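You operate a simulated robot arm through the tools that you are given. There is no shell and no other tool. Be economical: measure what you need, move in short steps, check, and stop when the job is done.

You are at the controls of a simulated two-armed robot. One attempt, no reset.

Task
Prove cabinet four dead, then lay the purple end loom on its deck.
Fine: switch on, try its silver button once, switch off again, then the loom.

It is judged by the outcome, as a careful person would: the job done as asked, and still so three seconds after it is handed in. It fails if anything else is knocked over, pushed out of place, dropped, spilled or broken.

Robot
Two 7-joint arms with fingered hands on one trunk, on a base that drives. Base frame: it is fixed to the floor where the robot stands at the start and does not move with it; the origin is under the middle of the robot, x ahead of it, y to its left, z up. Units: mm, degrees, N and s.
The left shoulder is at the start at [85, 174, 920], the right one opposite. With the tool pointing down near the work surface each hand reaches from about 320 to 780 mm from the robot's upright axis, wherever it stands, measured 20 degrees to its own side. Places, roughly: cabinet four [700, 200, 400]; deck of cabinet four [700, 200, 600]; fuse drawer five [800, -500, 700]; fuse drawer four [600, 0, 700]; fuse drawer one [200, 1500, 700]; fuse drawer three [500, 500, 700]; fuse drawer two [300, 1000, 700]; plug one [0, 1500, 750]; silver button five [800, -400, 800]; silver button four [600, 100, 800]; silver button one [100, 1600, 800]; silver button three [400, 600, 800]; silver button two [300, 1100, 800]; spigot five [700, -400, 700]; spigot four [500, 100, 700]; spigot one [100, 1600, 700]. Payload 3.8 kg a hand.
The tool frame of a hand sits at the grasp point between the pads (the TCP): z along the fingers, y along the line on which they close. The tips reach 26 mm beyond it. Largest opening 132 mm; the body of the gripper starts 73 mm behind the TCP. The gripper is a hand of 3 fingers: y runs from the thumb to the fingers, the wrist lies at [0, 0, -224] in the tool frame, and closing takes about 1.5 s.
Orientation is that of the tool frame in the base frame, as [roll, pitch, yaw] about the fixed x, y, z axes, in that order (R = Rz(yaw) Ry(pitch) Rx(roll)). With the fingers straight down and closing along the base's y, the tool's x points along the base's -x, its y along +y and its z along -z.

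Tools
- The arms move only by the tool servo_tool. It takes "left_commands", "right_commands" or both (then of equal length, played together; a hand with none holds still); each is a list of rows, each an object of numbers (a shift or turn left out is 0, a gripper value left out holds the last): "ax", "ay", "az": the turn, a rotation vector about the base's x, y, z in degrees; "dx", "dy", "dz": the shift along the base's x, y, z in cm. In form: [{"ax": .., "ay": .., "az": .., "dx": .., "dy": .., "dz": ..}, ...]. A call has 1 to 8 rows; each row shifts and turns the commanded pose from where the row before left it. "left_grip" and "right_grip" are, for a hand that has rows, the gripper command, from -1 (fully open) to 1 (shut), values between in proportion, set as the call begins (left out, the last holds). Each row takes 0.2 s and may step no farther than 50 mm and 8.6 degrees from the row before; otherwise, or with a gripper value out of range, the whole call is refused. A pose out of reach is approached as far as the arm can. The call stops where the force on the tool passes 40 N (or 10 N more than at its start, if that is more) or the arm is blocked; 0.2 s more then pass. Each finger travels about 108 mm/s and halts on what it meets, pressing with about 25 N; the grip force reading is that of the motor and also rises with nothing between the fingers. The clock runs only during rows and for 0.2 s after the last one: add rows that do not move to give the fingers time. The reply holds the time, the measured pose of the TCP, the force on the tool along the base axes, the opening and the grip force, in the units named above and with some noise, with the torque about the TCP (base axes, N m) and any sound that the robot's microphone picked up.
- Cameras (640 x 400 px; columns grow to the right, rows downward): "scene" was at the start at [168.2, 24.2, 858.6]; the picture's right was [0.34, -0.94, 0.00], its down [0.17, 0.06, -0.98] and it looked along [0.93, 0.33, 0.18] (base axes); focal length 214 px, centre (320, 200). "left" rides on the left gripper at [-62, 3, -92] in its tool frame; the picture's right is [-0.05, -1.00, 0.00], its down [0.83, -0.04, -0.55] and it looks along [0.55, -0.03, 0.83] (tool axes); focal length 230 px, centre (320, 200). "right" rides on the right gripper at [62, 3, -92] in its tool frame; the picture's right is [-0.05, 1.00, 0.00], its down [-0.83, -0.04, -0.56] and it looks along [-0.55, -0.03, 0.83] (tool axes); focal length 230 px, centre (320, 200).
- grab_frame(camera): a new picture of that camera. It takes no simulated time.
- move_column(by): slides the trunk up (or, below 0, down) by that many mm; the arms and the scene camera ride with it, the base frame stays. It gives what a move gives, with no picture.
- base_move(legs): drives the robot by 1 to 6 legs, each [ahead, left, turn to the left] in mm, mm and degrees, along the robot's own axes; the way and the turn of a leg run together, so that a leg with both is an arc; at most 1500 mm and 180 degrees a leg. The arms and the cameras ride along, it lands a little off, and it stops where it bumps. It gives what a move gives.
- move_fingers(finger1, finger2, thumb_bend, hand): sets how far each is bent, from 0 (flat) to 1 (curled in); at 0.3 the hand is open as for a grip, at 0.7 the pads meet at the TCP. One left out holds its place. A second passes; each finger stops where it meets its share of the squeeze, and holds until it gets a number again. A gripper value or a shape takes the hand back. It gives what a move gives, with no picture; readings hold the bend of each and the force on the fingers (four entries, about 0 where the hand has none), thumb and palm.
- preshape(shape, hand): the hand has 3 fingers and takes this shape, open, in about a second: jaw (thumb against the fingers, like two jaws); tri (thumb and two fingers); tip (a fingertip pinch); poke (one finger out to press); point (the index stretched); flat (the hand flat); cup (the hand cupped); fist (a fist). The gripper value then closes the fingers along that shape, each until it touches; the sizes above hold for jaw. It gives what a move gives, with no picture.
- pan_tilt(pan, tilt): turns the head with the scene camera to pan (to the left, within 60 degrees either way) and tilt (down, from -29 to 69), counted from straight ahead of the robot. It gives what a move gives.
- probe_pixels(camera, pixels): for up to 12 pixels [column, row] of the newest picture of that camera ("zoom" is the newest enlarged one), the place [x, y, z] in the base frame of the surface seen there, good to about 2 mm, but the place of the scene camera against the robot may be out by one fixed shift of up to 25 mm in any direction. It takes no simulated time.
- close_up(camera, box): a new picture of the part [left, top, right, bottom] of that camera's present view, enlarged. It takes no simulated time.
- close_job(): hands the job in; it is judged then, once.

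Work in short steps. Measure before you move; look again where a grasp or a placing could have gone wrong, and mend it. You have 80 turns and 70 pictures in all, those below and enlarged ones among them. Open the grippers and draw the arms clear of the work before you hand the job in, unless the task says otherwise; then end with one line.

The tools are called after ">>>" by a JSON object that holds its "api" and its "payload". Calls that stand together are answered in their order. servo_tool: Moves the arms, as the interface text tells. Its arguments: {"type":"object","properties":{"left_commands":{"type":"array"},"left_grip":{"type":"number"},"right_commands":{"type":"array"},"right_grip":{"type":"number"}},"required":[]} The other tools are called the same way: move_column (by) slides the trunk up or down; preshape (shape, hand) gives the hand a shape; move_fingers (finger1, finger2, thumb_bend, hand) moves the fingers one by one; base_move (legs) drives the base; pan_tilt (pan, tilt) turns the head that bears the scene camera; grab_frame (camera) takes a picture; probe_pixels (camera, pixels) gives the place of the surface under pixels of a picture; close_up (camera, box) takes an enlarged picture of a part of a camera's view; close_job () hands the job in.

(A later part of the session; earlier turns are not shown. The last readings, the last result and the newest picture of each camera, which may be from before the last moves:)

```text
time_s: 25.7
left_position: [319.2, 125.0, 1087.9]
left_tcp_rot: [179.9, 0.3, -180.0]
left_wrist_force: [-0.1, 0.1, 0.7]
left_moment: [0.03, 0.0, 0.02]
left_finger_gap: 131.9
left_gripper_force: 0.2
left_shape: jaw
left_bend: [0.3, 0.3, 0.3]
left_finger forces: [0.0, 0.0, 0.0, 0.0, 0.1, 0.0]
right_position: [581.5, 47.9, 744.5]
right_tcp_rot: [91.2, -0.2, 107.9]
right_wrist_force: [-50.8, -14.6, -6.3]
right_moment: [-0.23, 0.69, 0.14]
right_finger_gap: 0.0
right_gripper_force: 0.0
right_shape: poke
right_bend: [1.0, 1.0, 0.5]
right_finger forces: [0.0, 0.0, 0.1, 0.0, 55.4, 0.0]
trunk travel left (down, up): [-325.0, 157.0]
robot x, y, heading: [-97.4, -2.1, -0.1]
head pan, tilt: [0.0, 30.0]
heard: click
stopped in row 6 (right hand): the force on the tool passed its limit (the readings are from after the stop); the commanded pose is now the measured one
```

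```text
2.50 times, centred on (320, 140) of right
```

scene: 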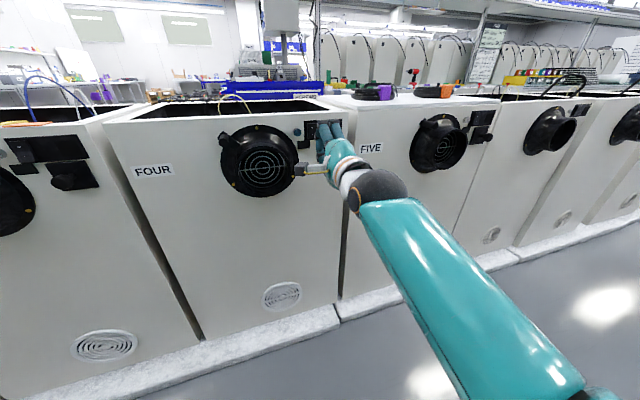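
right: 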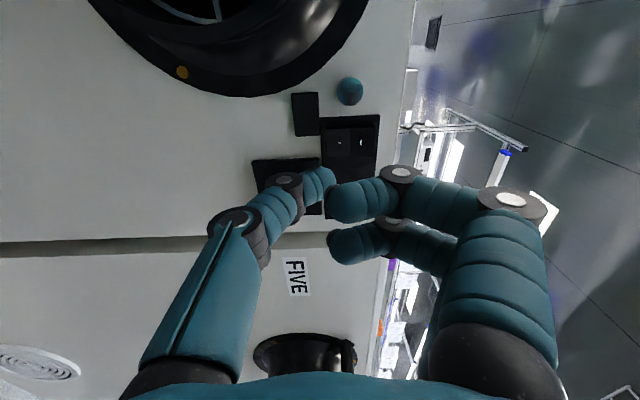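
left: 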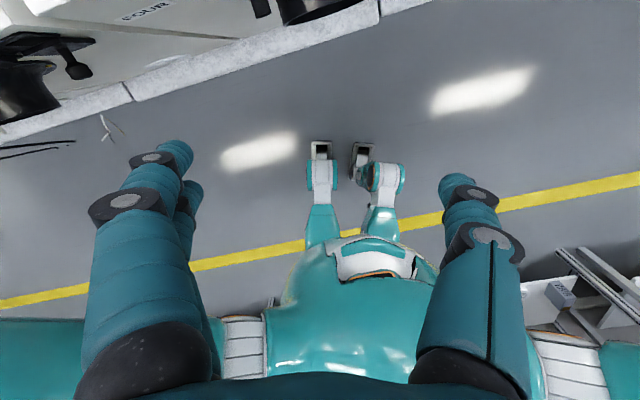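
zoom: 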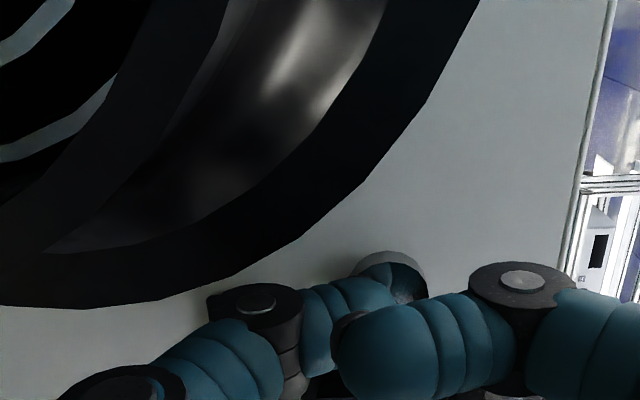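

A click was heard at 50 N: the button was pressed once, with no hum or fan. I retract 65 mm and check for any light or sound.

>>> {"api": "servo_tool", "payload": {"right_commands": [{"dx": -1.9, "dy": -0.62}, {"dx": -1.9, "dy": -0.62}, {"dx": -1.9, "dy": -0.62}, {}, {}]}}

>>> {"api": "close_up", "payload": {"camera": "scene", "box": [210, 90, 350, 180]}}

>>> {"api": "grab_frame", "payload": {"camera": "right"}}

```text
time_s: 26.9
left_position: [320.5, 126.9, 1088.1]
left_tcp_rot: [-180.0, 0.0, -179.8]
left_wrist_force: [0.6, -0.4, 0.8]
left_moment: [-0.02, -0.01, 0.04]
left_finger_gap: 131.8
left_gripper_force: 0.0
left_shape: jaw
left_bend: [0.3, 0.3, 0.3]
left_finger forces: [0.0, 0.1, 0.0, 0.0, 0.1, 0.0]
right_position: [527.5, 31.3, 748.1]
right_tcp_rot: [91.1, -0.2, 108.0]
right_wrist_force: [0.3, 0.7, 0.3]
right_moment: [0.0, -0.02, 0.0]
right_finger_gap: 0.1
right_gripper_force: 0.0
right_shape: poke
right_bend: [1.0, 1.0, 0.45]
right_finger forces: [0.0, 0.1, 0.0, 0.0, 0.0, 0.0]
trunk travel left (down, up): [-325.0, 157.0]
robot x, y, heading: [-99.8, 0.5, -0.0]
head pan, tilt: [0.0, 30.0]
```

```text
4.44 times, centred on (280, 135) of scene
```

zoom: 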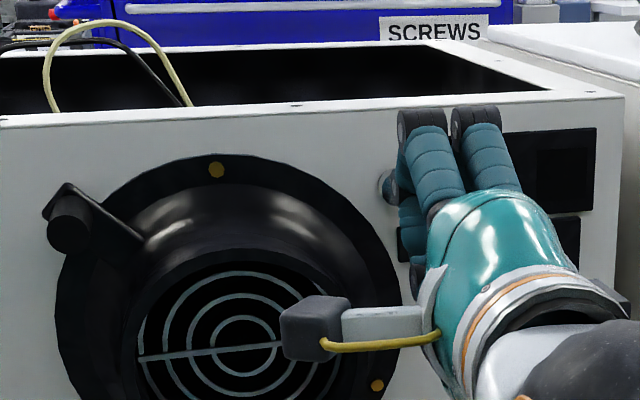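

```text
40 pictures are left
```

right: 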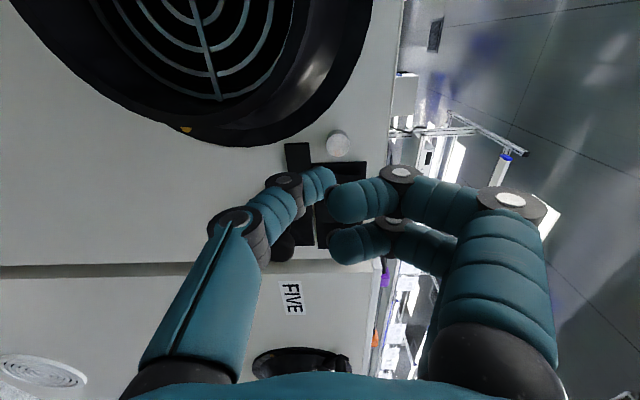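

No response: dead. Now to switch off: I shift 36 mm right, up 18 mm to face the upper half, and approach 35 mm.

>>> {"api": "servo_tool", "payload": {"right_commands": [{"dx": 0.56, "dy": -1.72, "dz": 0.9}, {"dx": 0.56, "dy": -1.72, "dz": 0.9}, {"dx": 1.66, "dy": 0.54}, {"dx": 1.66, "dy": 0.54}]}}

>>> {"api": "close_up", "payload": {"camera": "right", "box": [240, 60, 400, 220]}}

>>> {"api": "probe_pixels", "payload": {"camera": "zoom", "pixels": [[357, 295], [345, 280], [360, 240], [360, 260], [330, 240], [380, 240], [310, 240], [370, 275]]}}

```text
time_s: 27.9
left_position: [321.5, 126.8, 1087.3]
left_tcp_rot: [179.9, 0.1, -179.9]
left_wrist_force: [-0.5, -0.9, 0.3]
left_moment: [0.02, 0.01, 0.01]
left_finger_gap: 131.9
left_gripper_force: 0.1
left_shape: jaw
left_bend: [0.3, 0.3, 0.3]
left_finger forces: [0.1, 0.0, 0.0, 0.0, 0.1, 0.1]
right_position: [573.3, 7.9, 765.0]
right_tcp_rot: [91.0, 0.0, 108.0]
right_wrist_force: [-0.1, -0.9, 0.2]
right_moment: [-0.01, 0.0, -0.03]
right_finger_gap: 0.0
right_gripper_force: 0.0
right_shape: poke
right_bend: [1.0, 1.0, 0.45]
right_finger forces: [0.0, 0.1, 0.1, 0.1, 0.0, 0.0]
trunk travel left (down, up): [-325.0, 157.0]
robot x, y, heading: [-96.6, -0.5, -0.1]
head pan, tilt: [0.0, 30.0]
```

```text
2.50 times, centred on (320, 140) of right
```

zoom: 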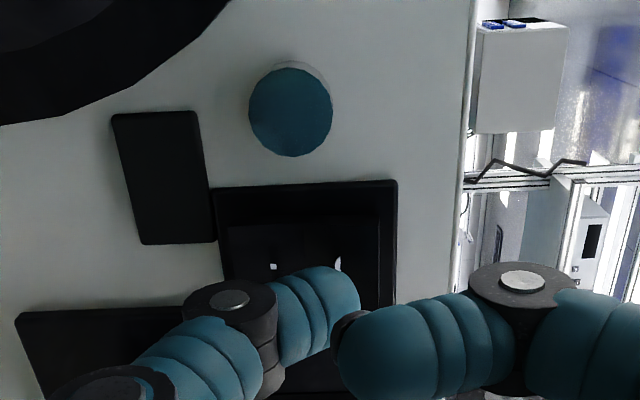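

```text
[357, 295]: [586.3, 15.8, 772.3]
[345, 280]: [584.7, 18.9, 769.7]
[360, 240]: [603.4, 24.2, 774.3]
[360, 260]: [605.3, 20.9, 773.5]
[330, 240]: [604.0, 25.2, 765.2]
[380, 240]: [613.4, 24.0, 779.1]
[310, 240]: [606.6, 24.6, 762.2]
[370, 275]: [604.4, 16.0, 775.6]
```

Tip at z≈771, upper half spans 762–777, gap ~17 mm. I raise 2 mm and press in small steps.

>>> {"api": "servo_tool", "payload": {"right_commands": [{"dx": 0.95, "dy": 0.31, "dz": 0.2}, {"dx": 0.48, "dy": 0.16}, {"dx": 0.29, "dy": 0.09}, {"dx": 0.19, "dy": 0.06}, {"dx": 0.19, "dy": 0.06}, {"dx": 0.19, "dy": 0.06}]}}

>>> {"api": "servo_tool", "payload": {"right_commands": [{"dx": -1.9, "dy": -0.62}, {"dx": -1.9, "dy": -0.62}, {"dx": -1.9, "dy": -0.62}]}}

>>> {"api": "close_up", "payload": {"camera": "right", "box": [240, 60, 360, 180]}}

```text
time_s: 29.2
left_position: [318.9, 126.4, 1087.5]
left_tcp_rot: [180.0, 0.1, -179.8]
left_wrist_force: [0.4, 0.6, -0.4]
left_moment: [0.01, 0.01, 0.03]
left_finger_gap: 131.9
left_gripper_force: 0.0
left_shape: jaw
left_bend: [0.3, 0.3, 0.3]
left_finger forces: [0.0, 0.0, 0.0, 0.1, 0.1, 0.0]
right_position: [590.0, 13.3, 766.2]
right_tcp_rot: [91.2, -0.2, 108.0]
right_wrist_force: [-25.0, -6.7, 3.0]
right_moment: [0.1, -0.36, 0.06]
right_finger_gap: 0.0
right_gripper_force: 0.0
right_shape: poke
right_bend: [1.0, 1.0, 0.5]
right_finger forces: [0.1, 0.0, 0.0, 0.0, 26.3, 0.0]
trunk travel left (down, up): [-325.0, 157.0]
robot x, y, heading: [-97.7, -1.7, -0.0]
head pan, tilt: [0.0, 30.0]
stopped in row 6 (right hand): the force on the tool passed its limit (the readings are from after the stop); the commanded pose is now the measured one
```

```text
time_s: 30.0
left_position: [320.8, 127.1, 1087.3]
left_tcp_rot: [-180.0, 0.0, -179.8]
left_wrist_force: [-0.3, -0.3, 0.0]
left_moment: [-0.01, 0.02, -0.01]
left_finger_gap: 132.0
left_gripper_force: 0.1
left_shape: jaw
left_bend: [0.3, 0.3, 0.3]
left_finger forces: [0.0, 0.0, 0.0, 0.0, 0.0, 0.0]
right_position: [535.5, -4.4, 765.3]
right_tcp_rot: [91.3, -0.2, 108.0]
right_wrist_force: [-0.2, 0.4, -0.1]
right_moment: [0.01, 0.0, 0.0]
right_finger_gap: 0.1
right_gripper_force: 0.0
right_shape: poke
right_bend: [1.0, 1.0, 0.45]
right_finger forces: [0.0, 0.0, 0.1, 0.0, 0.0, 0.1]
trunk travel left (down, up): [-325.0, 157.0]
robot x, y, heading: [-99.5, 0.4, -0.2]
head pan, tilt: [0.0, 30.0]
```

```text
3.33 times, centred on (300, 120) of right
```

zoom: 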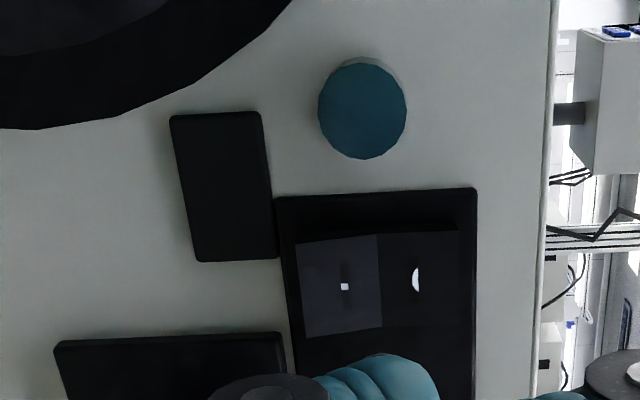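

I probe the rocker halves to confirm it is off again.

>>> {"api": "probe_pixels", "payload": {"camera": "zoom", "pixels": [[308, 265], [308, 310], [340, 260], [372, 260], [390, 260], [420, 250], [450, 250], [450, 300]]}}

```text
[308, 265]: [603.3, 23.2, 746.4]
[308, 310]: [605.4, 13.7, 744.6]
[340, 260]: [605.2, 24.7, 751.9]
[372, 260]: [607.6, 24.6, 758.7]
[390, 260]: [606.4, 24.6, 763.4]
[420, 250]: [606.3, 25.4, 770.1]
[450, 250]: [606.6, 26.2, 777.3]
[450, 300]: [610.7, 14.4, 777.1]
```

The lower half is proud again (603 vs 607): switch is off. Now I withdraw the right hand, raise it and the trunk, and look into the cabinet from above.

>>> {"api": "servo_tool", "payload": {"right_commands": [{"dx": -3, "dy": -1}, {"dx": -3, "dy": -1}, {"dx": -3, "dy": -1}, {"dz": 4.5}, {"dz": 4.5}, {"dz": 4.5}, {"dz": 4.5}, {"dy": -4.5}]}}

>>> {"api": "move_column", "payload": {"by": 155}}

>>> {"api": "servo_tool", "payload": {"right_commands": [{"dy": -4.5, "dz": 2}, {"dy": -4.5, "dz": 2}, {"ay": 8, "dx": -0.5}, {"ay": 8, "dx": -0.5}, {"ay": 8}, {"ay": 8}, {"ay": 8}, {"ay": 8}]}}

>>> {"api": "grab_frame", "payload": {"camera": "scene"}}

```text
time_s: 31.8
left_position: [321.6, 125.6, 1086.5]
left_tcp_rot: [180.0, 0.0, -179.9]
left_wrist_force: [-0.3, -0.2, -0.2]
left_moment: [-0.01, -0.02, 0.0]
left_finger_gap: 131.8
left_gripper_force: 0.0
left_shape: jaw
left_bend: [0.3, 0.3, 0.3]
left_finger forces: [0.0, 0.0, 0.0, 0.0, 0.0, 0.1]
right_position: [446.8, -81.0, 945.6]
right_tcp_rot: [91.3, -0.2, 107.9]
right_wrist_force: [-1.1, 0.2, 0.4]
right_moment: [0.04, 0.0, 0.0]
right_finger_gap: 0.0
right_gripper_force: 0.1
right_shape: poke
right_bend: [1.0, 1.0, 0.45]
right_finger forces: [0.0, 0.0, 0.0, 0.0, 0.0, 0.0]
trunk travel left (down, up): [-325.0, 157.0]
robot x, y, heading: [-99.3, 0.2, -0.2]
head pan, tilt: [0.0, 30.0]
```

```text
time_s: 33.6
left_position: [321.6, 126.6, 1240.3]
left_tcp_rot: [-180.0, -0.1, -179.9]
left_wrist_force: [-0.3, 0.8, -0.2]
left_moment: [0.02, 0.02, 0.03]
left_finger_gap: 131.8
left_gripper_force: 0.0
left_shape: jaw
left_bend: [0.3, 0.3, 0.3]
left_finger forces: [0.0, 0.0, 0.0, 0.1, 0.0, 0.1]
right_position: [446.6, -79.6, 1098.3]
right_tcp_rot: [91.4, -0.3, 108.1]
right_wrist_force: [-0.8, -0.4, 0.0]
right_moment: [0.0, -0.03, -0.02]
right_finger_gap: 0.1
right_gripper_force: 0.0
right_shape: poke
right_bend: [1.0, 1.0, 0.45]
right_finger forces: [0.0, 0.1, 0.0, 0.1, 0.1, 0.0]
trunk travel left (down, up): [-480.0, 2.0]
robot x, y, heading: [-99.9, -0.2, -0.1]
head pan, tilt: [0.0, 30.0]
```

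```text
time_s: 35.4
left_position: [321.3, 127.1, 1242.2]
left_tcp_rot: [180.0, 0.0, -179.9]
left_wrist_force: [-0.3, -0.1, 0.1]
left_moment: [-0.02, -0.01, 0.04]
left_finger_gap: 131.9
left_gripper_force: 0.1
left_shape: jaw
left_bend: [0.3, 0.3, 0.3]
left_finger forces: [0.1, 0.0, 0.0, 0.0, 0.0, 0.1]
right_position: [435.5, -169.4, 1139.7]
right_tcp_rot: [138.0, -13.5, 102.0]
right_wrist_force: [0.8, 0.7, 0.5]
right_moment: [0.04, 0.02, -0.01]
right_finger_gap: 0.0
right_gripper_force: 0.0
right_shape: poke
right_bend: [1.0, 1.0, 0.45]
right_finger forces: [0.0, 0.1, 0.1, 0.0, 0.0, 0.0]
trunk travel left (down, up): [-480.0, 2.0]
robot x, y, heading: [-95.8, 2.2, -0.1]
head pan, tilt: [0.0, 30.0]
```

```text
37 pictures are left
```

scene: 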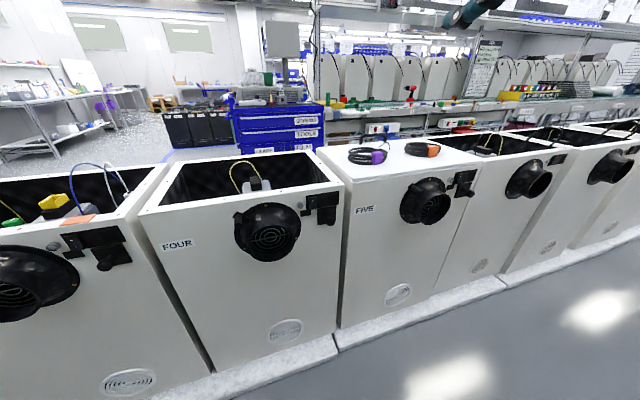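

The arm is high and clear. I probe plinth, loom and rim points to decide how far I may drive in, while finishing turning the right hand downward and opening it.

>>> {"api": "probe_pixels", "payload": {"camera": "scene", "pixels": [[335, 350], [250, 395], [450, 315], [380, 157], [360, 162], [385, 149], [355, 150], [368, 145], [268, 230], [425, 220], [140, 212], [340, 182]]}}

>>> {"api": "servo_tool", "payload": {"right_commands": [{"ax": -3.45, "ay": 6.9}, {"ax": -3.45, "ay": 6.9}, {"ax": -3.45, "ay": 6.9}, {"ax": -3.45, "ay": 6.9}, {"ax": -3.45, "ay": 6.9}, {"ax": -2.3, "ay": 4.6}]}}

>>> {"api": "preshape", "payload": {"hand": "right", "shape": "jaw"}}

```text
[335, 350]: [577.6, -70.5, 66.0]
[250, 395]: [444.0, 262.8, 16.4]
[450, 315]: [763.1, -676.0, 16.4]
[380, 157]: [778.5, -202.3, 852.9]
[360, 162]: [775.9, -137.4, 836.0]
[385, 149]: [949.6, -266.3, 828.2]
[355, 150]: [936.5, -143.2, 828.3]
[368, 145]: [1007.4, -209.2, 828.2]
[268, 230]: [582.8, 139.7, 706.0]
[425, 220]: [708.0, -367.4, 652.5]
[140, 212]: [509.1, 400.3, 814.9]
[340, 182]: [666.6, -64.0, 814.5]
```

```text
time_s: 36.8
left_position: [321.4, 126.1, 1243.0]
left_tcp_rot: [-179.9, 0.0, -179.9]
left_wrist_force: [0.2, -0.3, 0.7]
left_moment: [-0.02, -0.01, -0.02]
left_finger_gap: 132.0
left_gripper_force: 0.0
left_shape: jaw
left_bend: [0.3, 0.3, 0.3]
left_finger forces: [0.0, 0.0, 0.1, 0.1, 0.1, 0.0]
right_position: [436.8, -169.8, 1140.1]
right_tcp_rot: [179.9, 0.0, 97.0]
right_wrist_force: [-0.3, -0.5, -0.3]
right_moment: [-0.02, 0.01, 0.0]
right_finger_gap: 0.0
right_gripper_force: 0.2
right_shape: poke
right_bend: [1.0, 1.0, 0.45]
right_finger forces: [0.1, 0.0, 0.1, 0.1, 0.1, 0.0]
trunk travel left (down, up): [-480.0, 2.0]
robot x, y, heading: [-100.0, -0.7, -0.1]
head pan, tilt: [0.0, 30.0]
```

```text
time_s: 37.7
left_position: [321.2, 128.6, 1243.4]
left_tcp_rot: [180.0, 0.0, -179.9]
left_wrist_force: [-0.4, 0.4, 0.3]
left_moment: [-0.01, -0.01, -0.05]
left_finger_gap: 131.9
left_gripper_force: 0.1
left_shape: jaw
left_bend: [0.3, 0.3, 0.3]
left_finger forces: [0.0, 0.1, 0.0, 0.1, 0.0, 0.0]
right_position: [436.2, -168.8, 1140.7]
right_tcp_rot: [179.9, 0.1, 97.0]
right_wrist_force: [0.5, 0.3, -0.4]
right_moment: [-0.01, -0.02, 0.02]
right_finger_gap: 131.8
right_gripper_force: 0.0
right_shape: jaw
right_bend: [0.3, 0.3, 0.3]
right_finger forces: [0.1, 0.1, 0.1, 0.1, 0.0, 0.0]
trunk travel left (down, up): [-480.0, 2.0]
robot x, y, heading: [-98.5, -2.5, 0.3]
head pan, tilt: [0.0, 30.0]
```

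Plinth starts at x≈440–580; I drive 180 mm ahead (arms high), then look down with the head over cabinet four and the loom.

>>> {"api": "base_move", "payload": {"legs": [[180, 0, 0]]}}

>>> {"api": "pan_tilt", "payload": {"pan": 5, "tilt": 45}}

>>> {"api": "grab_frame", "payload": {"camera": "scene"}}

>>> {"api": "grab_frame", "payload": {"camera": "right"}}

```text
time_s: 39.2
left_position: [502.8, 127.3, 1242.6]
left_tcp_rot: [180.0, 0.1, -179.7]
left_wrist_force: [-0.7, 0.0, 0.1]
left_moment: [0.02, 0.03, 0.07]
left_finger_gap: 132.3
left_gripper_force: 0.3
left_shape: jaw
left_bend: [0.3, 0.3, 0.3]
left_finger forces: [0.0, 0.0, 0.0, 0.0, 0.1, 0.0]
right_position: [618.3, -166.9, 1139.6]
right_tcp_rot: [179.8, 0.1, 97.0]
right_wrist_force: [1.0, 0.0, 0.3]
right_moment: [-0.01, -0.01, -0.03]
right_finger_gap: 132.0
right_gripper_force: 0.1
right_shape: jaw
right_bend: [0.3, 0.3, 0.3]
right_finger forces: [0.1, 0.0, 0.0, 0.0, 0.0, 0.0]
trunk travel left (down, up): [-480.0, 2.0]
robot x, y, heading: [80.6, -0.6, -0.2]
head pan, tilt: [0.0, 30.0]
```

```text
time_s: 40.0
left_position: [502.6, 128.3, 1242.5]
left_tcp_rot: [180.0, -0.1, -179.8]
left_wrist_force: [-0.8, -0.5, -0.4]
left_moment: [-0.02, -0.01, -0.02]
left_finger_gap: 132.1
left_gripper_force: 0.1
left_shape: jaw
left_bend: [0.3, 0.3, 0.3]
left_finger forces: [0.0, 0.0, 0.0, 0.1, 0.1, 0.0]
right_position: [617.8, -168.3, 1139.9]
right_tcp_rot: [179.9, 0.1, 97.0]
right_wrist_force: [-0.3, -0.8, 0.1]
right_moment: [-0.02, 0.01, 0.02]
right_finger_gap: 131.8
right_gripper_force: 0.2
right_shape: jaw
right_bend: [0.3, 0.3, 0.3]
right_finger forces: [0.0, 0.0, 0.0, 0.1, 0.1, 0.0]
trunk travel left (down, up): [-480.0, 2.0]
robot x, y, heading: [83.6, -1.0, -0.1]
head pan, tilt: [5.0, 45.0]
```

```text
36 pictures are left
```

scene: 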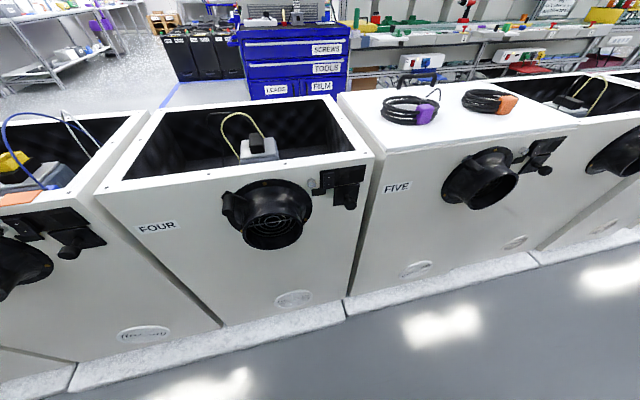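

```text
35 pictures are left
```

right: 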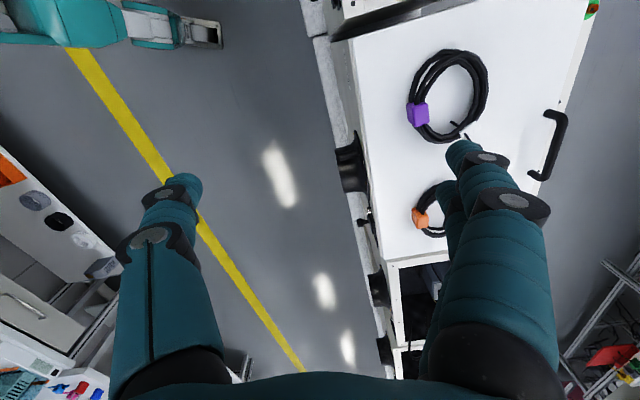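

In the right view the coil spans (408–488, 48–143), purple block at (417,115), tail end at (455,127). I probe them, and enlarge the loom.

>>> {"api": "probe_pixels", "payload": {"camera": "right", "pixels": [[417, 113], [413, 122], [427, 113], [414, 104], [447, 52], [484, 85], [440, 139], [420, 75], [478, 116], [455, 127], [465, 135], [450, 90]]}}

>>> {"api": "close_up", "payload": {"camera": "right", "box": [390, 35, 510, 155]}}

>>> {"api": "close_up", "payload": {"camera": "scene", "box": [360, 70, 460, 135]}}

```text
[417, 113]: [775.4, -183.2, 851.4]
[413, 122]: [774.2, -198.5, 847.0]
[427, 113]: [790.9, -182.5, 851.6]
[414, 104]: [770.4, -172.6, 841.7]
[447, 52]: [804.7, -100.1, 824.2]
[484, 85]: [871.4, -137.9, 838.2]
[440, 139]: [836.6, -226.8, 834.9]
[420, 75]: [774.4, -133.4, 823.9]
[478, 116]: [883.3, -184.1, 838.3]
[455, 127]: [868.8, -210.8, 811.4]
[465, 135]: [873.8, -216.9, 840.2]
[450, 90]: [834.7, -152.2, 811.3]
```

```text
3.33 times, centred on (450, 95) of right
```

zoom: 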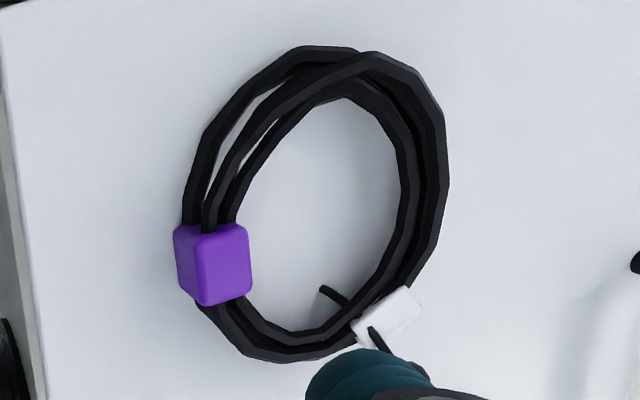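

```text
6.15 times, centred on (410, 102) of scene
```

zoom: 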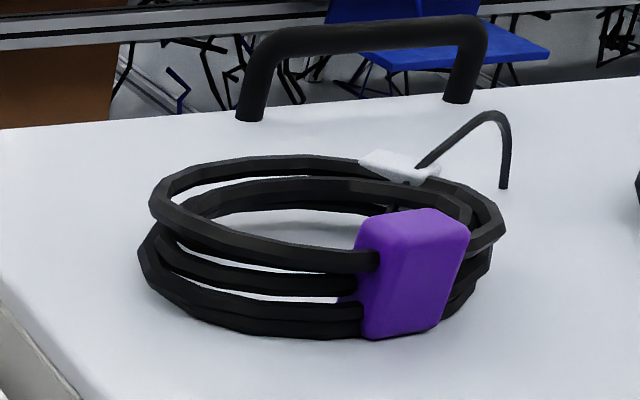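

The block sits at about (782,−184), top z 851, lid z 811, ring center about (832,−160). I hover above the block and look closely to get its orientation.

>>> {"api": "servo_tool", "payload": {"right_commands": [{"dx": 4, "dy": -0.2}, {"dx": 4, "dy": -0.2}, {"dx": 4, "dy": -0.2}, {"dx": 4.3, "dz": -1, "dy": -0.2}, {"dz": -4.2}, {"dz": -4.2}, {"dz": -4.2}, {"dz": -4.2}]}}

>>> {"api": "grab_frame", "payload": {"camera": "right"}}

```text
time_s: 41.8
left_position: [502.8, 128.2, 1241.7]
left_tcp_rot: [180.0, 0.0, -179.8]
left_wrist_force: [0.7, -0.7, 0.5]
left_moment: [-0.05, 0.01, -0.04]
left_finger_gap: 131.7
left_gripper_force: 0.1
left_shape: jaw
left_bend: [0.3, 0.3, 0.3]
left_finger forces: [0.0, 0.0, 0.1, 0.1, 0.1, 0.0]
right_position: [709.9, -184.4, 958.1]
right_tcp_rot: [179.9, 0.0, 97.1]
right_wrist_force: [0.5, -0.5, -0.1]
right_moment: [-0.01, 0.05, 0.01]
right_finger_gap: 131.8
right_gripper_force: 0.1
right_shape: jaw
right_bend: [0.3, 0.3, 0.3]
right_finger forces: [0.0, 0.0, 0.1, 0.1, 0.0, 0.1]
right hand out of reach, approached as far as the arm can: row 3, 4
trunk travel left (down, up): [-480.0, 2.0]
robot x, y, heading: [82.0, -2.0, 0.0]
head pan, tilt: [5.0, 45.0]
```

```text
32 pictures are left
```

right: 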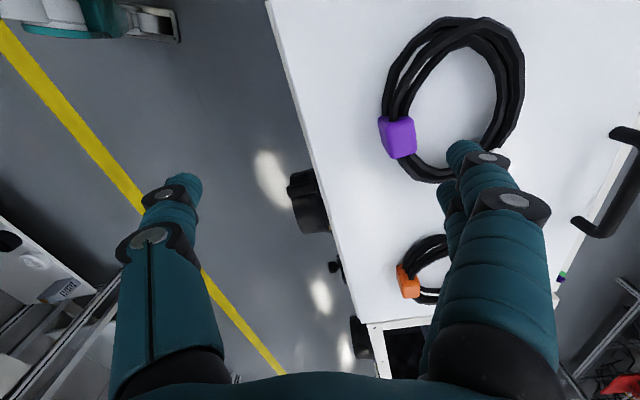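

The hand stopped short in x at 710; I command the remaining 70 mm.

>>> {"api": "servo_tool", "payload": {"right_commands": [{"dx": 3.6}, {"dx": 3.6}]}}

>>> {"api": "close_up", "payload": {"camera": "right", "box": [240, 80, 440, 205]}}

```text
time_s: 42.4
left_position: [501.9, 126.0, 1242.2]
left_tcp_rot: [179.9, 0.2, -179.9]
left_wrist_force: [-0.7, -1.6, 0.0]
left_moment: [0.03, -0.01, -0.03]
left_finger_gap: 132.0
left_gripper_force: 0.1
left_shape: jaw
left_bend: [0.3, 0.3, 0.3]
left_finger forces: [0.0, 0.0, 0.1, 0.0, 0.0, 0.0]
right_position: [729.9, -189.4, 957.1]
right_tcp_rot: [179.8, 0.0, 97.1]
right_wrist_force: [0.5, 0.5, 0.5]
right_moment: [0.03, -0.02, -0.01]
right_finger_gap: 131.9
right_gripper_force: 0.1
right_shape: jaw
right_bend: [0.3, 0.3, 0.3]
right_finger forces: [0.0, 0.0, 0.0, 0.0, 0.0, 0.0]
right hand out of reach, approached as far as the arm can: row 1, 2
trunk travel left (down, up): [-480.0, 2.0]
robot x, y, heading: [80.8, 0.1, -0.2]
head pan, tilt: [5.0, 45.0]
```

```text
3.20 times, centred on (340, 142) of right
```

zoom: 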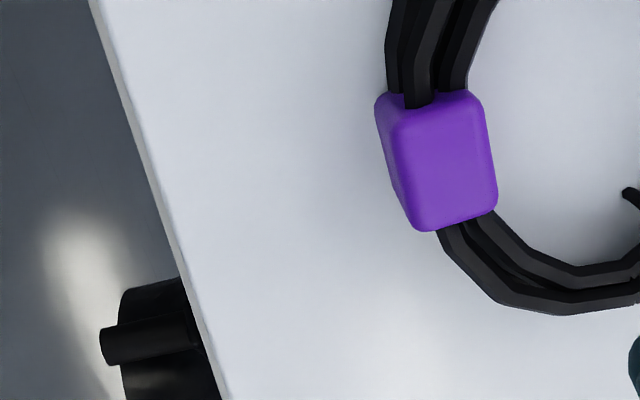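

At x=730 the arm is at its reach; I must drive closer. I check the base's front foot and plinth positions in the right picture.

>>> {"api": "grab_frame", "payload": {"camera": "left"}}

>>> {"api": "probe_pixels", "payload": {"camera": "zoom", "pixels": [[405, 110], [470, 100], [420, 215], [490, 205], [445, 155], [380, 100], [150, 100]]}}

```text
30 pictures are left
```

left: 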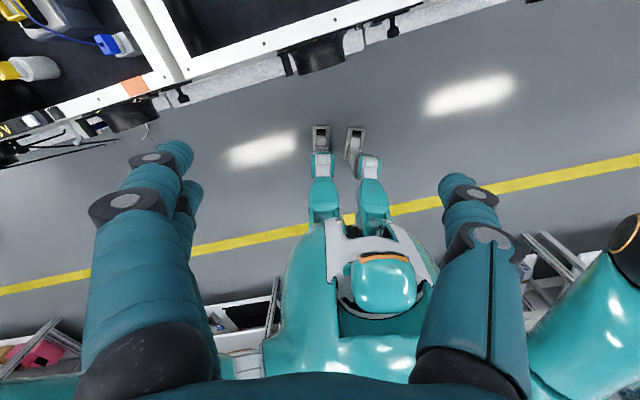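

```text
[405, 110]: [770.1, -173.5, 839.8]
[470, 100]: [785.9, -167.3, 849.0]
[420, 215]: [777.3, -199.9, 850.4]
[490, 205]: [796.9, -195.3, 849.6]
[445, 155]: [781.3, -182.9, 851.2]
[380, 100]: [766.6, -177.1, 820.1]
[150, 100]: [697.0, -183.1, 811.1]
```

The feet tips are at (321,128) and (355,130); I probe them and the plinth edge ahead.

>>> {"api": "probe_pixels", "payload": {"camera": "left", "pixels": [[321, 128], [355, 130], [321, 90], [200, 100], [260, 80], [380, 60], [340, 70], [325, 40]]}}

```text
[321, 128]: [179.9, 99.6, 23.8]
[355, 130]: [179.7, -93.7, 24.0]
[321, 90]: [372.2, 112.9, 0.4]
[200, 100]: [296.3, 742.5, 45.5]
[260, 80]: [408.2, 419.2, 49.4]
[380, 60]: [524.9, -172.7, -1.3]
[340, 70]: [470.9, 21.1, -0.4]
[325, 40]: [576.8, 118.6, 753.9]
```

Feet front at x=180, plinth beyond 470: ample room. I drive 120 mm further ahead with the hand held high.

>>> {"api": "servo_tool", "payload": {"right_commands": [{"dx": -3, "dz": 2}, {"dx": -3, "dz": 2}, {"dx": -3, "az": 5.7}, {"dx": -2, "az": 5.7}], "right_grip": -0.2}}

>>> {"api": "base_move", "payload": {"legs": [[120, 0, 0]]}}

>>> {"api": "grab_frame", "payload": {"camera": "right"}}

```text
time_s: 43.4
left_position: [502.3, 128.4, 1242.1]
left_tcp_rot: [180.0, 0.1, -179.9]
left_wrist_force: [0.2, 0.2, 0.0]
left_moment: [0.03, -0.01, 0.03]
left_finger_gap: 132.1
left_gripper_force: 0.2
left_shape: jaw
left_bend: [0.3, 0.3, 0.3]
left_finger forces: [0.0, 0.0, 0.1, 0.0, 0.0, 0.1]
right_position: [726.6, -179.9, 1003.1]
right_tcp_rot: [180.0, 0.0, 108.6]
right_wrist_force: [-0.3, -0.6, -0.4]
right_moment: [0.0, 0.01, -0.01]
right_finger_gap: 79.9
right_gripper_force: 0.1
right_shape: jaw
right_bend: [0.71, 0.71, 0.71]
right_finger forces: [0.0, 0.0, 0.0, 0.0, 0.1, 0.0]
right hand out of reach, approached as far as the arm can: row 1, 2, 3, 4
trunk travel left (down, up): [-480.0, 2.0]
robot x, y, heading: [85.4, 0.3, 0.3]
head pan, tilt: [5.0, 45.0]
```

```text
time_s: 44.6
left_position: [620.1, 129.6, 1243.1]
left_tcp_rot: [180.0, 0.0, -179.7]
left_wrist_force: [0.5, 0.9, 0.4]
left_moment: [0.04, -0.05, -0.01]
left_finger_gap: 131.7
left_gripper_force: 0.1
left_shape: jaw
left_bend: [0.3, 0.3, 0.3]
left_finger forces: [0.0, 0.0, 0.0, 0.0, 0.0, 0.0]
right_position: [845.7, -179.8, 1004.0]
right_tcp_rot: [179.9, 0.0, 108.6]
right_wrist_force: [0.0, -0.1, 0.6]
right_moment: [0.01, -0.03, 0.0]
right_finger_gap: 79.7
right_gripper_force: 0.1
right_shape: jaw
right_bend: [0.71, 0.71, 0.71]
right_finger forces: [0.1, 0.0, 0.0, 0.0, 0.1, 0.0]
trunk travel left (down, up): [-480.0, 2.0]
robot x, y, heading: [196.2, 1.3, 0.2]
head pan, tilt: [5.0, 45.0]
```

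```text
29 pictures are left
```

right: 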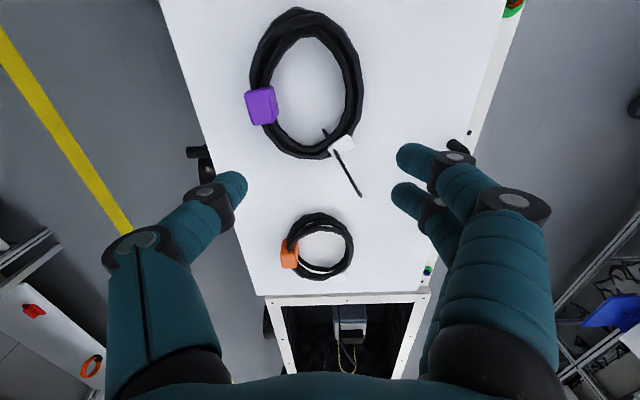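

Now the whole loom with tag and tail is visible. I move over the block (782,−184) and down to z≈905, then check.

>>> {"api": "servo_tool", "payload": {"right_commands": [{"dx": -3.2, "dy": -0.2}, {"dx": -3.2, "dy": -0.2}, {"dz": -4}, {"dz": -4}, {"dz": -2}]}}

>>> {"api": "grab_frame", "payload": {"camera": "right"}}

```text
time_s: 45.8
left_position: [620.4, 128.2, 1242.3]
left_tcp_rot: [-180.0, 0.1, -179.7]
left_wrist_force: [0.1, -1.3, 0.2]
left_moment: [0.03, 0.0, 0.0]
left_finger_gap: 132.0
left_gripper_force: 0.0
left_shape: jaw
left_bend: [0.3, 0.3, 0.3]
left_finger forces: [0.1, 0.0, 0.1, 0.0, 0.0, 0.1]
right_position: [845.1, -180.3, 905.0]
right_tcp_rot: [179.9, 0.1, 108.6]
right_wrist_force: [-0.4, 0.6, -0.9]
right_moment: [-0.02, -0.02, 0.0]
right_finger_gap: 79.4
right_gripper_force: 0.0
right_shape: jaw
right_bend: [0.71, 0.71, 0.71]
right_finger forces: [0.0, 0.0, 0.1, 0.1, 0.1, 0.1]
right hand out of reach, approached as far as the arm can: row 1, 2
trunk travel left (down, up): [-480.0, 2.0]
robot x, y, heading: [197.4, 0.2, 0.1]
head pan, tilt: [5.0, 45.0]
```

```text
28 pictures are left
```

right: 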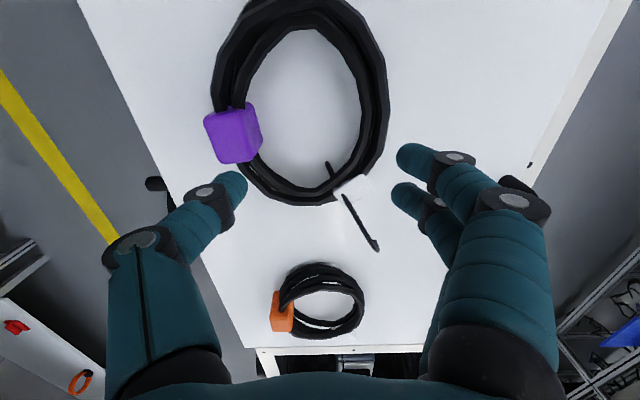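

The hand didn't shift in x (it lagged from earlier reach limits); it is now at (845,−180,905). I raise 50 mm and shift −63 mm in x.

>>> {"api": "servo_tool", "payload": {"right_commands": [{"dz": 4}, {"dx": -3.2, "dy": -0.2}, {"dx": -3.1, "dy": -0.2}, {}]}}

>>> {"api": "grab_frame", "payload": {"camera": "right"}}

```text
time_s: 46.8
left_position: [620.4, 129.0, 1242.2]
left_tcp_rot: [-180.0, 0.1, -179.8]
left_wrist_force: [-0.6, 0.2, 0.9]
left_moment: [0.0, -0.01, -0.03]
left_finger_gap: 131.9
left_gripper_force: 0.1
left_shape: jaw
left_bend: [0.3, 0.3, 0.3]
left_finger forces: [0.0, 0.1, 0.0, 0.1, 0.0, 0.0]
right_position: [782.6, -185.4, 944.5]
right_tcp_rot: [-179.9, 0.2, 108.6]
right_wrist_force: [-0.7, 1.1, 0.3]
right_moment: [0.0, 0.01, 0.04]
right_finger_gap: 79.5
right_gripper_force: 0.0
right_shape: jaw
right_bend: [0.71, 0.71, 0.71]
right_finger forces: [0.1, 0.1, 0.0, 0.0, 0.1, 0.0]
trunk travel left (down, up): [-480.0, 2.0]
robot x, y, heading: [200.9, 1.1, 0.1]
head pan, tilt: [5.0, 45.0]
```

```text
27 pictures are left
```

right: 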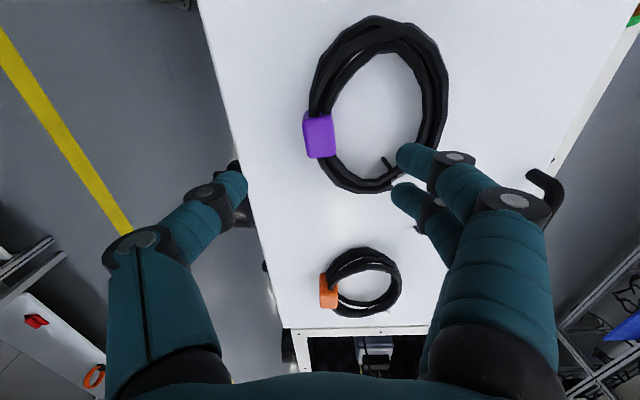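

The hand is centred over the block with inner fingers inside the ring. I descend to z≈848 in steps, watching force.

>>> {"api": "servo_tool", "payload": {"right_commands": [{"dz": -3}, {"dz": -3}, {"dz": -2}, {"dz": -1}, {"dz": -0.6}]}}

>>> {"api": "grab_frame", "payload": {"camera": "right"}}

```text
time_s: 48.0
left_position: [621.1, 128.1, 1243.9]
left_tcp_rot: [180.0, 0.1, -179.7]
left_wrist_force: [0.0, -0.8, 0.1]
left_moment: [0.0, 0.0, -0.01]
left_finger_gap: 132.1
left_gripper_force: 0.1
left_shape: jaw
left_bend: [0.3, 0.3, 0.3]
left_finger forces: [0.0, 0.1, 0.0, 0.1, 0.0, 0.0]
right_position: [785.1, -185.4, 848.3]
right_tcp_rot: [179.9, 0.0, 108.6]
right_wrist_force: [0.5, 0.5, -0.4]
right_moment: [-0.01, -0.02, -0.01]
right_finger_gap: 79.5
right_gripper_force: 0.1
right_shape: jaw
right_bend: [0.71, 0.71, 0.71]
right_finger forces: [0.0, 0.0, 0.0, 0.0, 0.0, 0.0]
trunk travel left (down, up): [-480.0, 2.0]
robot x, y, heading: [202.8, -2.3, 0.2]
head pan, tilt: [5.0, 45.0]
```

```text
26 pictures are left
```

right: 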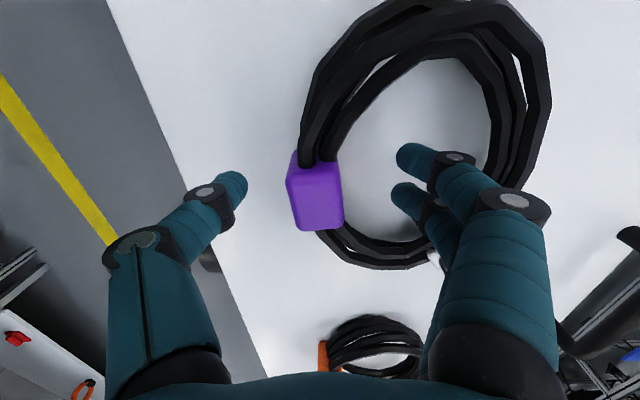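

Block lies between thumb and fingers. I close the hand.

>>> {"api": "servo_tool", "payload": {"right_commands": [{}, {}, {}, {}, {}, {}, {}, {}], "right_grip": 1}}

>>> {"api": "grab_frame", "payload": {"camera": "right"}}

```text
time_s: 49.8
left_position: [619.7, 128.4, 1242.9]
left_tcp_rot: [-180.0, 0.1, -179.7]
left_wrist_force: [-0.1, 0.2, -0.2]
left_moment: [0.02, 0.0, 0.01]
left_finger_gap: 132.0
left_gripper_force: 0.1
left_shape: jaw
left_bend: [0.3, 0.3, 0.3]
left_finger forces: [0.1, 0.0, 0.0, 0.1, 0.1, 0.0]
right_position: [785.1, -185.1, 848.4]
right_tcp_rot: [179.9, 0.0, 108.6]
right_wrist_force: [-0.5, 0.0, 0.4]
right_moment: [-0.01, 0.01, 0.04]
right_finger_gap: 20.8
right_gripper_force: 24.7
right_shape: jaw
right_bend: [0.72, 0.73, 0.7]
right_finger forces: [11.2, 11.2, 0.1, 0.0, 22.4, 0.0]
trunk travel left (down, up): [-480.0, 2.0]
robot x, y, heading: [200.0, -1.4, 0.2]
head pan, tilt: [5.0, 45.0]
```

```text
25 pictures are left
```

right: 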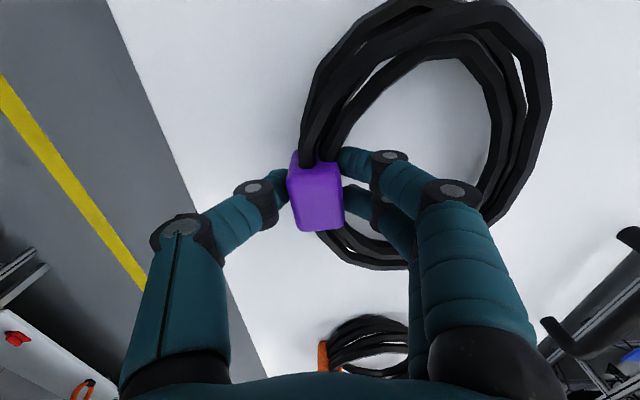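

Grip holds: 21 mm gap, 22 N, both fingers and thumb loaded. I lift slowly 60 mm and check.

>>> {"api": "servo_tool", "payload": {"right_commands": [{"dz": 1}, {"dz": 1.5}, {"dz": 1.5}, {"dz": 2}, {}]}}

>>> {"api": "grab_frame", "payload": {"camera": "scene"}}

>>> {"api": "grab_frame", "payload": {"camera": "right"}}

```text
time_s: 51.0
left_position: [620.2, 128.7, 1242.3]
left_tcp_rot: [-179.9, 0.0, -179.8]
left_wrist_force: [0.1, 0.2, 0.5]
left_moment: [0.02, -0.04, -0.03]
left_finger_gap: 131.8
left_gripper_force: 0.1
left_shape: jaw
left_bend: [0.3, 0.3, 0.3]
left_finger forces: [0.0, 0.0, 0.1, 0.0, 0.0, 0.0]
right_position: [781.8, -183.9, 908.5]
right_tcp_rot: [179.9, -0.1, 108.6]
right_wrist_force: [-1.0, 0.5, -3.1]
right_moment: [-0.04, 0.12, 0.0]
right_finger_gap: 20.9
right_gripper_force: 24.3
right_shape: jaw
right_bend: [0.72, 0.72, 0.7]
right_finger forces: [11.9, 11.6, 0.0, 0.0, 23.3, 0.0]
trunk travel left (down, up): [-480.0, 2.0]
robot x, y, heading: [200.4, 3.3, 0.4]
head pan, tilt: [5.0, 45.0]
```

```text
24 pictures are left
```

scene: 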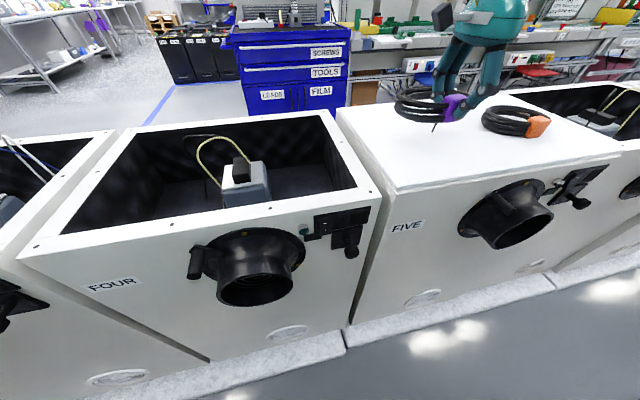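

```text
23 pictures are left
```

right: 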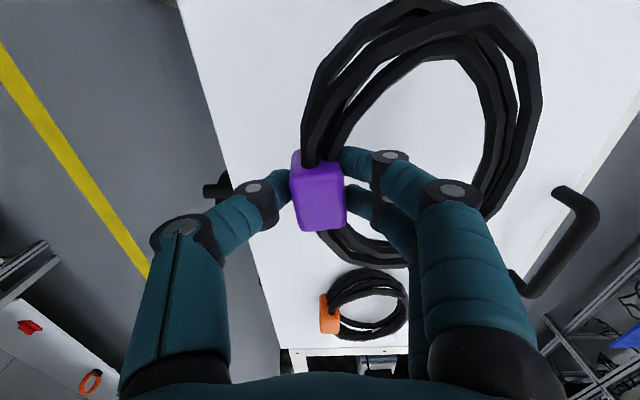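

The loom hangs securely and level. I lift it higher and tilt the head down to inspect cabinet four's deck.

>>> {"api": "servo_tool", "payload": {"right_commands": [{"dz": 3}, {"dz": 3}, {"dz": 3}]}}

>>> {"api": "pan_tilt", "payload": {"pan": 25, "tilt": 55}}

>>> {"api": "grab_frame", "payload": {"camera": "scene"}}

```text
time_s: 51.8
left_position: [619.4, 129.7, 1242.3]
left_tcp_rot: [180.0, 0.1, -179.6]
left_wrist_force: [0.0, -0.8, 0.1]
left_moment: [0.0, 0.01, -0.02]
left_finger_gap: 131.7
left_gripper_force: 0.0
left_shape: jaw
left_bend: [0.3, 0.3, 0.3]
left_finger forces: [0.0, 0.0, 0.0, 0.0, 0.1, 0.0]
right_position: [783.4, -184.3, 999.9]
right_tcp_rot: [179.8, 0.0, 108.6]
right_wrist_force: [0.0, -0.2, -1.6]
right_moment: [-0.07, 0.11, 0.03]
right_finger_gap: 20.3
right_gripper_force: 25.1
right_shape: jaw
right_bend: [0.72, 0.72, 0.71]
right_finger forces: [11.8, 11.4, 0.0, 0.0, 23.2, 0.1]
trunk travel left (down, up): [-480.0, 2.0]
robot x, y, heading: [199.4, 3.6, 0.1]
head pan, tilt: [5.0, 45.0]
```

```text
time_s: 52.6
left_position: [621.1, 129.5, 1242.2]
left_tcp_rot: [-180.0, 0.1, -179.7]
left_wrist_force: [-0.2, 0.1, 0.8]
left_moment: [0.0, -0.01, 0.0]
left_finger_gap: 131.7
left_gripper_force: 0.0
left_shape: jaw
left_bend: [0.3, 0.3, 0.3]
left_finger forces: [0.1, 0.0, 0.0, 0.0, 0.0, 0.1]
right_position: [784.1, -184.5, 999.3]
right_tcp_rot: [180.0, -0.1, 108.6]
right_wrist_force: [-0.1, -0.1, -2.2]
right_moment: [-0.03, 0.1, 0.02]
right_finger_gap: 20.4
right_gripper_force: 24.8
right_shape: jaw
right_bend: [0.72, 0.72, 0.71]
right_finger forces: [11.8, 11.6, 0.0, 0.0, 23.2, 0.1]
trunk travel left (down, up): [-480.0, 2.0]
robot x, y, heading: [198.2, 1.6, 0.3]
head pan, tilt: [25.0, 55.0]
```

```text
22 pictures are left
```

scene: 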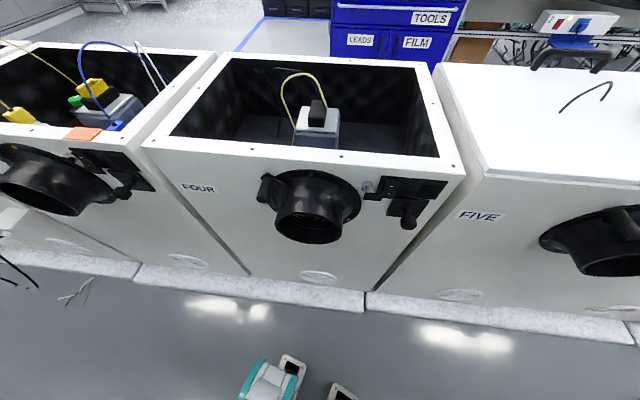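

A black hook-shaped wire shows at (585,95) — either the held loom's tail or something left on lid five. I probe it plus the deck.

>>> {"api": "probe_pixels", "payload": {"camera": "scene", "pixels": [[585, 92], [565, 107], [608, 85], [370, 135], [270, 130], [250, 125], [390, 145], [318, 115], [315, 140], [230, 130], [400, 110], [375, 115]]}}

>>> {"api": "close_up", "payload": {"camera": "scene", "box": [160, 40, 460, 180]}}

```text
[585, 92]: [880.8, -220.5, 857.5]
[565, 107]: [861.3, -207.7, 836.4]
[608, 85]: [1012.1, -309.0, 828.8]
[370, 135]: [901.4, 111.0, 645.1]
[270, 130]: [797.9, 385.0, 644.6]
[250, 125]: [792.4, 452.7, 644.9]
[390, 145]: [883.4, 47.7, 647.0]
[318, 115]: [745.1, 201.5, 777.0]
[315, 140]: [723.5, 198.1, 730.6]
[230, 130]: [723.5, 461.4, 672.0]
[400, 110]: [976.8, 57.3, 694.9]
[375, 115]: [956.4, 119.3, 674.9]
```

```text
2.13 times, centred on (310, 110) of scene
```

zoom: 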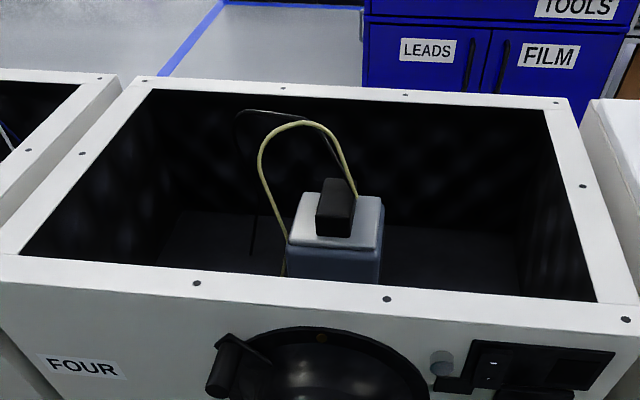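

The hook stayed on lid five (z 836–857), so it isn't part of the held loom. I look closely to see what it is and whether it was disturbed.

>>> {"api": "close_up", "payload": {"camera": "scene", "box": [520, 50, 640, 130]}}

>>> {"api": "grab_frame", "payload": {"camera": "right"}}

```text
5.00 times, centred on (580, 90) of scene
```

zoom: 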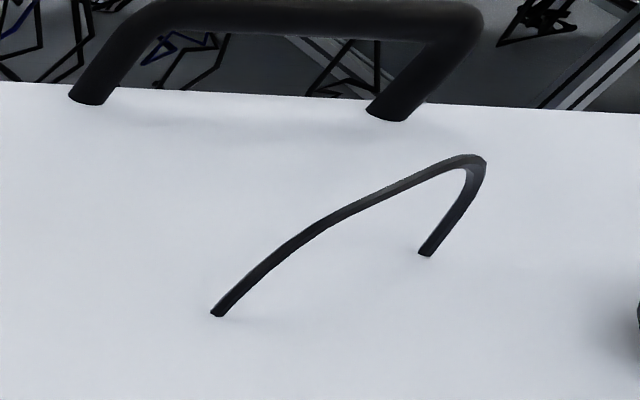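

```text
19 pictures are left
```

right: 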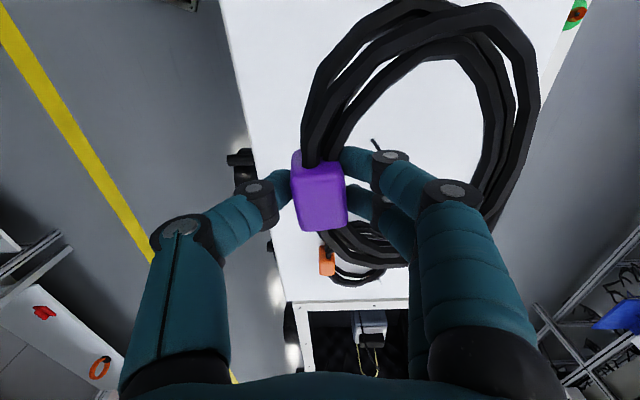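

The arch is exactly where it was before ((874,−216,839)), fixed to the lid, undisturbed. I turn the head to view the held loom and make sure it is whole and where its white tag is.

>>> {"api": "pan_tilt", "payload": {"pan": -15, "tilt": 25}}

>>> {"api": "close_up", "payload": {"camera": "scene", "box": [220, 100, 460, 250]}}

```text
time_s: 53.7
left_position: [620.1, 128.7, 1242.4]
left_tcp_rot: [180.0, 0.0, -179.7]
left_wrist_force: [-0.4, 0.2, 0.4]
left_moment: [0.0, -0.01, -0.01]
left_finger_gap: 131.8
left_gripper_force: 0.2
left_shape: jaw
left_bend: [0.3, 0.3, 0.3]
left_finger forces: [0.0, 0.0, 0.1, 0.0, 0.0, 0.1]
right_position: [784.0, -185.3, 998.9]
right_tcp_rot: [179.9, 0.0, 108.6]
right_wrist_force: [-1.1, 1.0, -1.6]
right_moment: [-0.04, 0.11, 0.01]
right_finger_gap: 20.8
right_gripper_force: 24.5
right_shape: jaw
right_bend: [0.72, 0.72, 0.71]
right_finger forces: [11.7, 11.6, 0.0, 0.0, 23.2, 0.1]
trunk travel left (down, up): [-480.0, 2.0]
robot x, y, heading: [202.4, -0.8, 0.1]
head pan, tilt: [-15.0, 25.0]
```

```text
2.67 times, centred on (340, 175) of scene
```

zoom: 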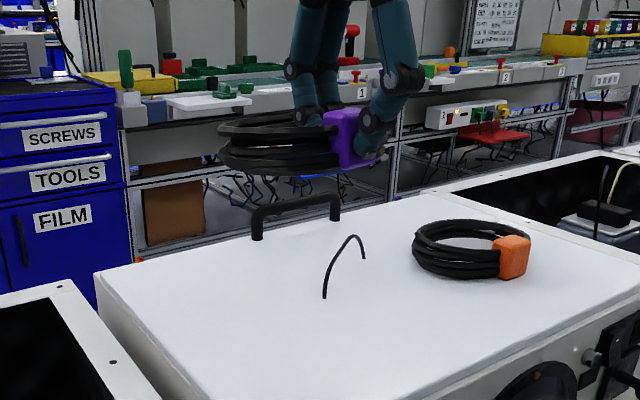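

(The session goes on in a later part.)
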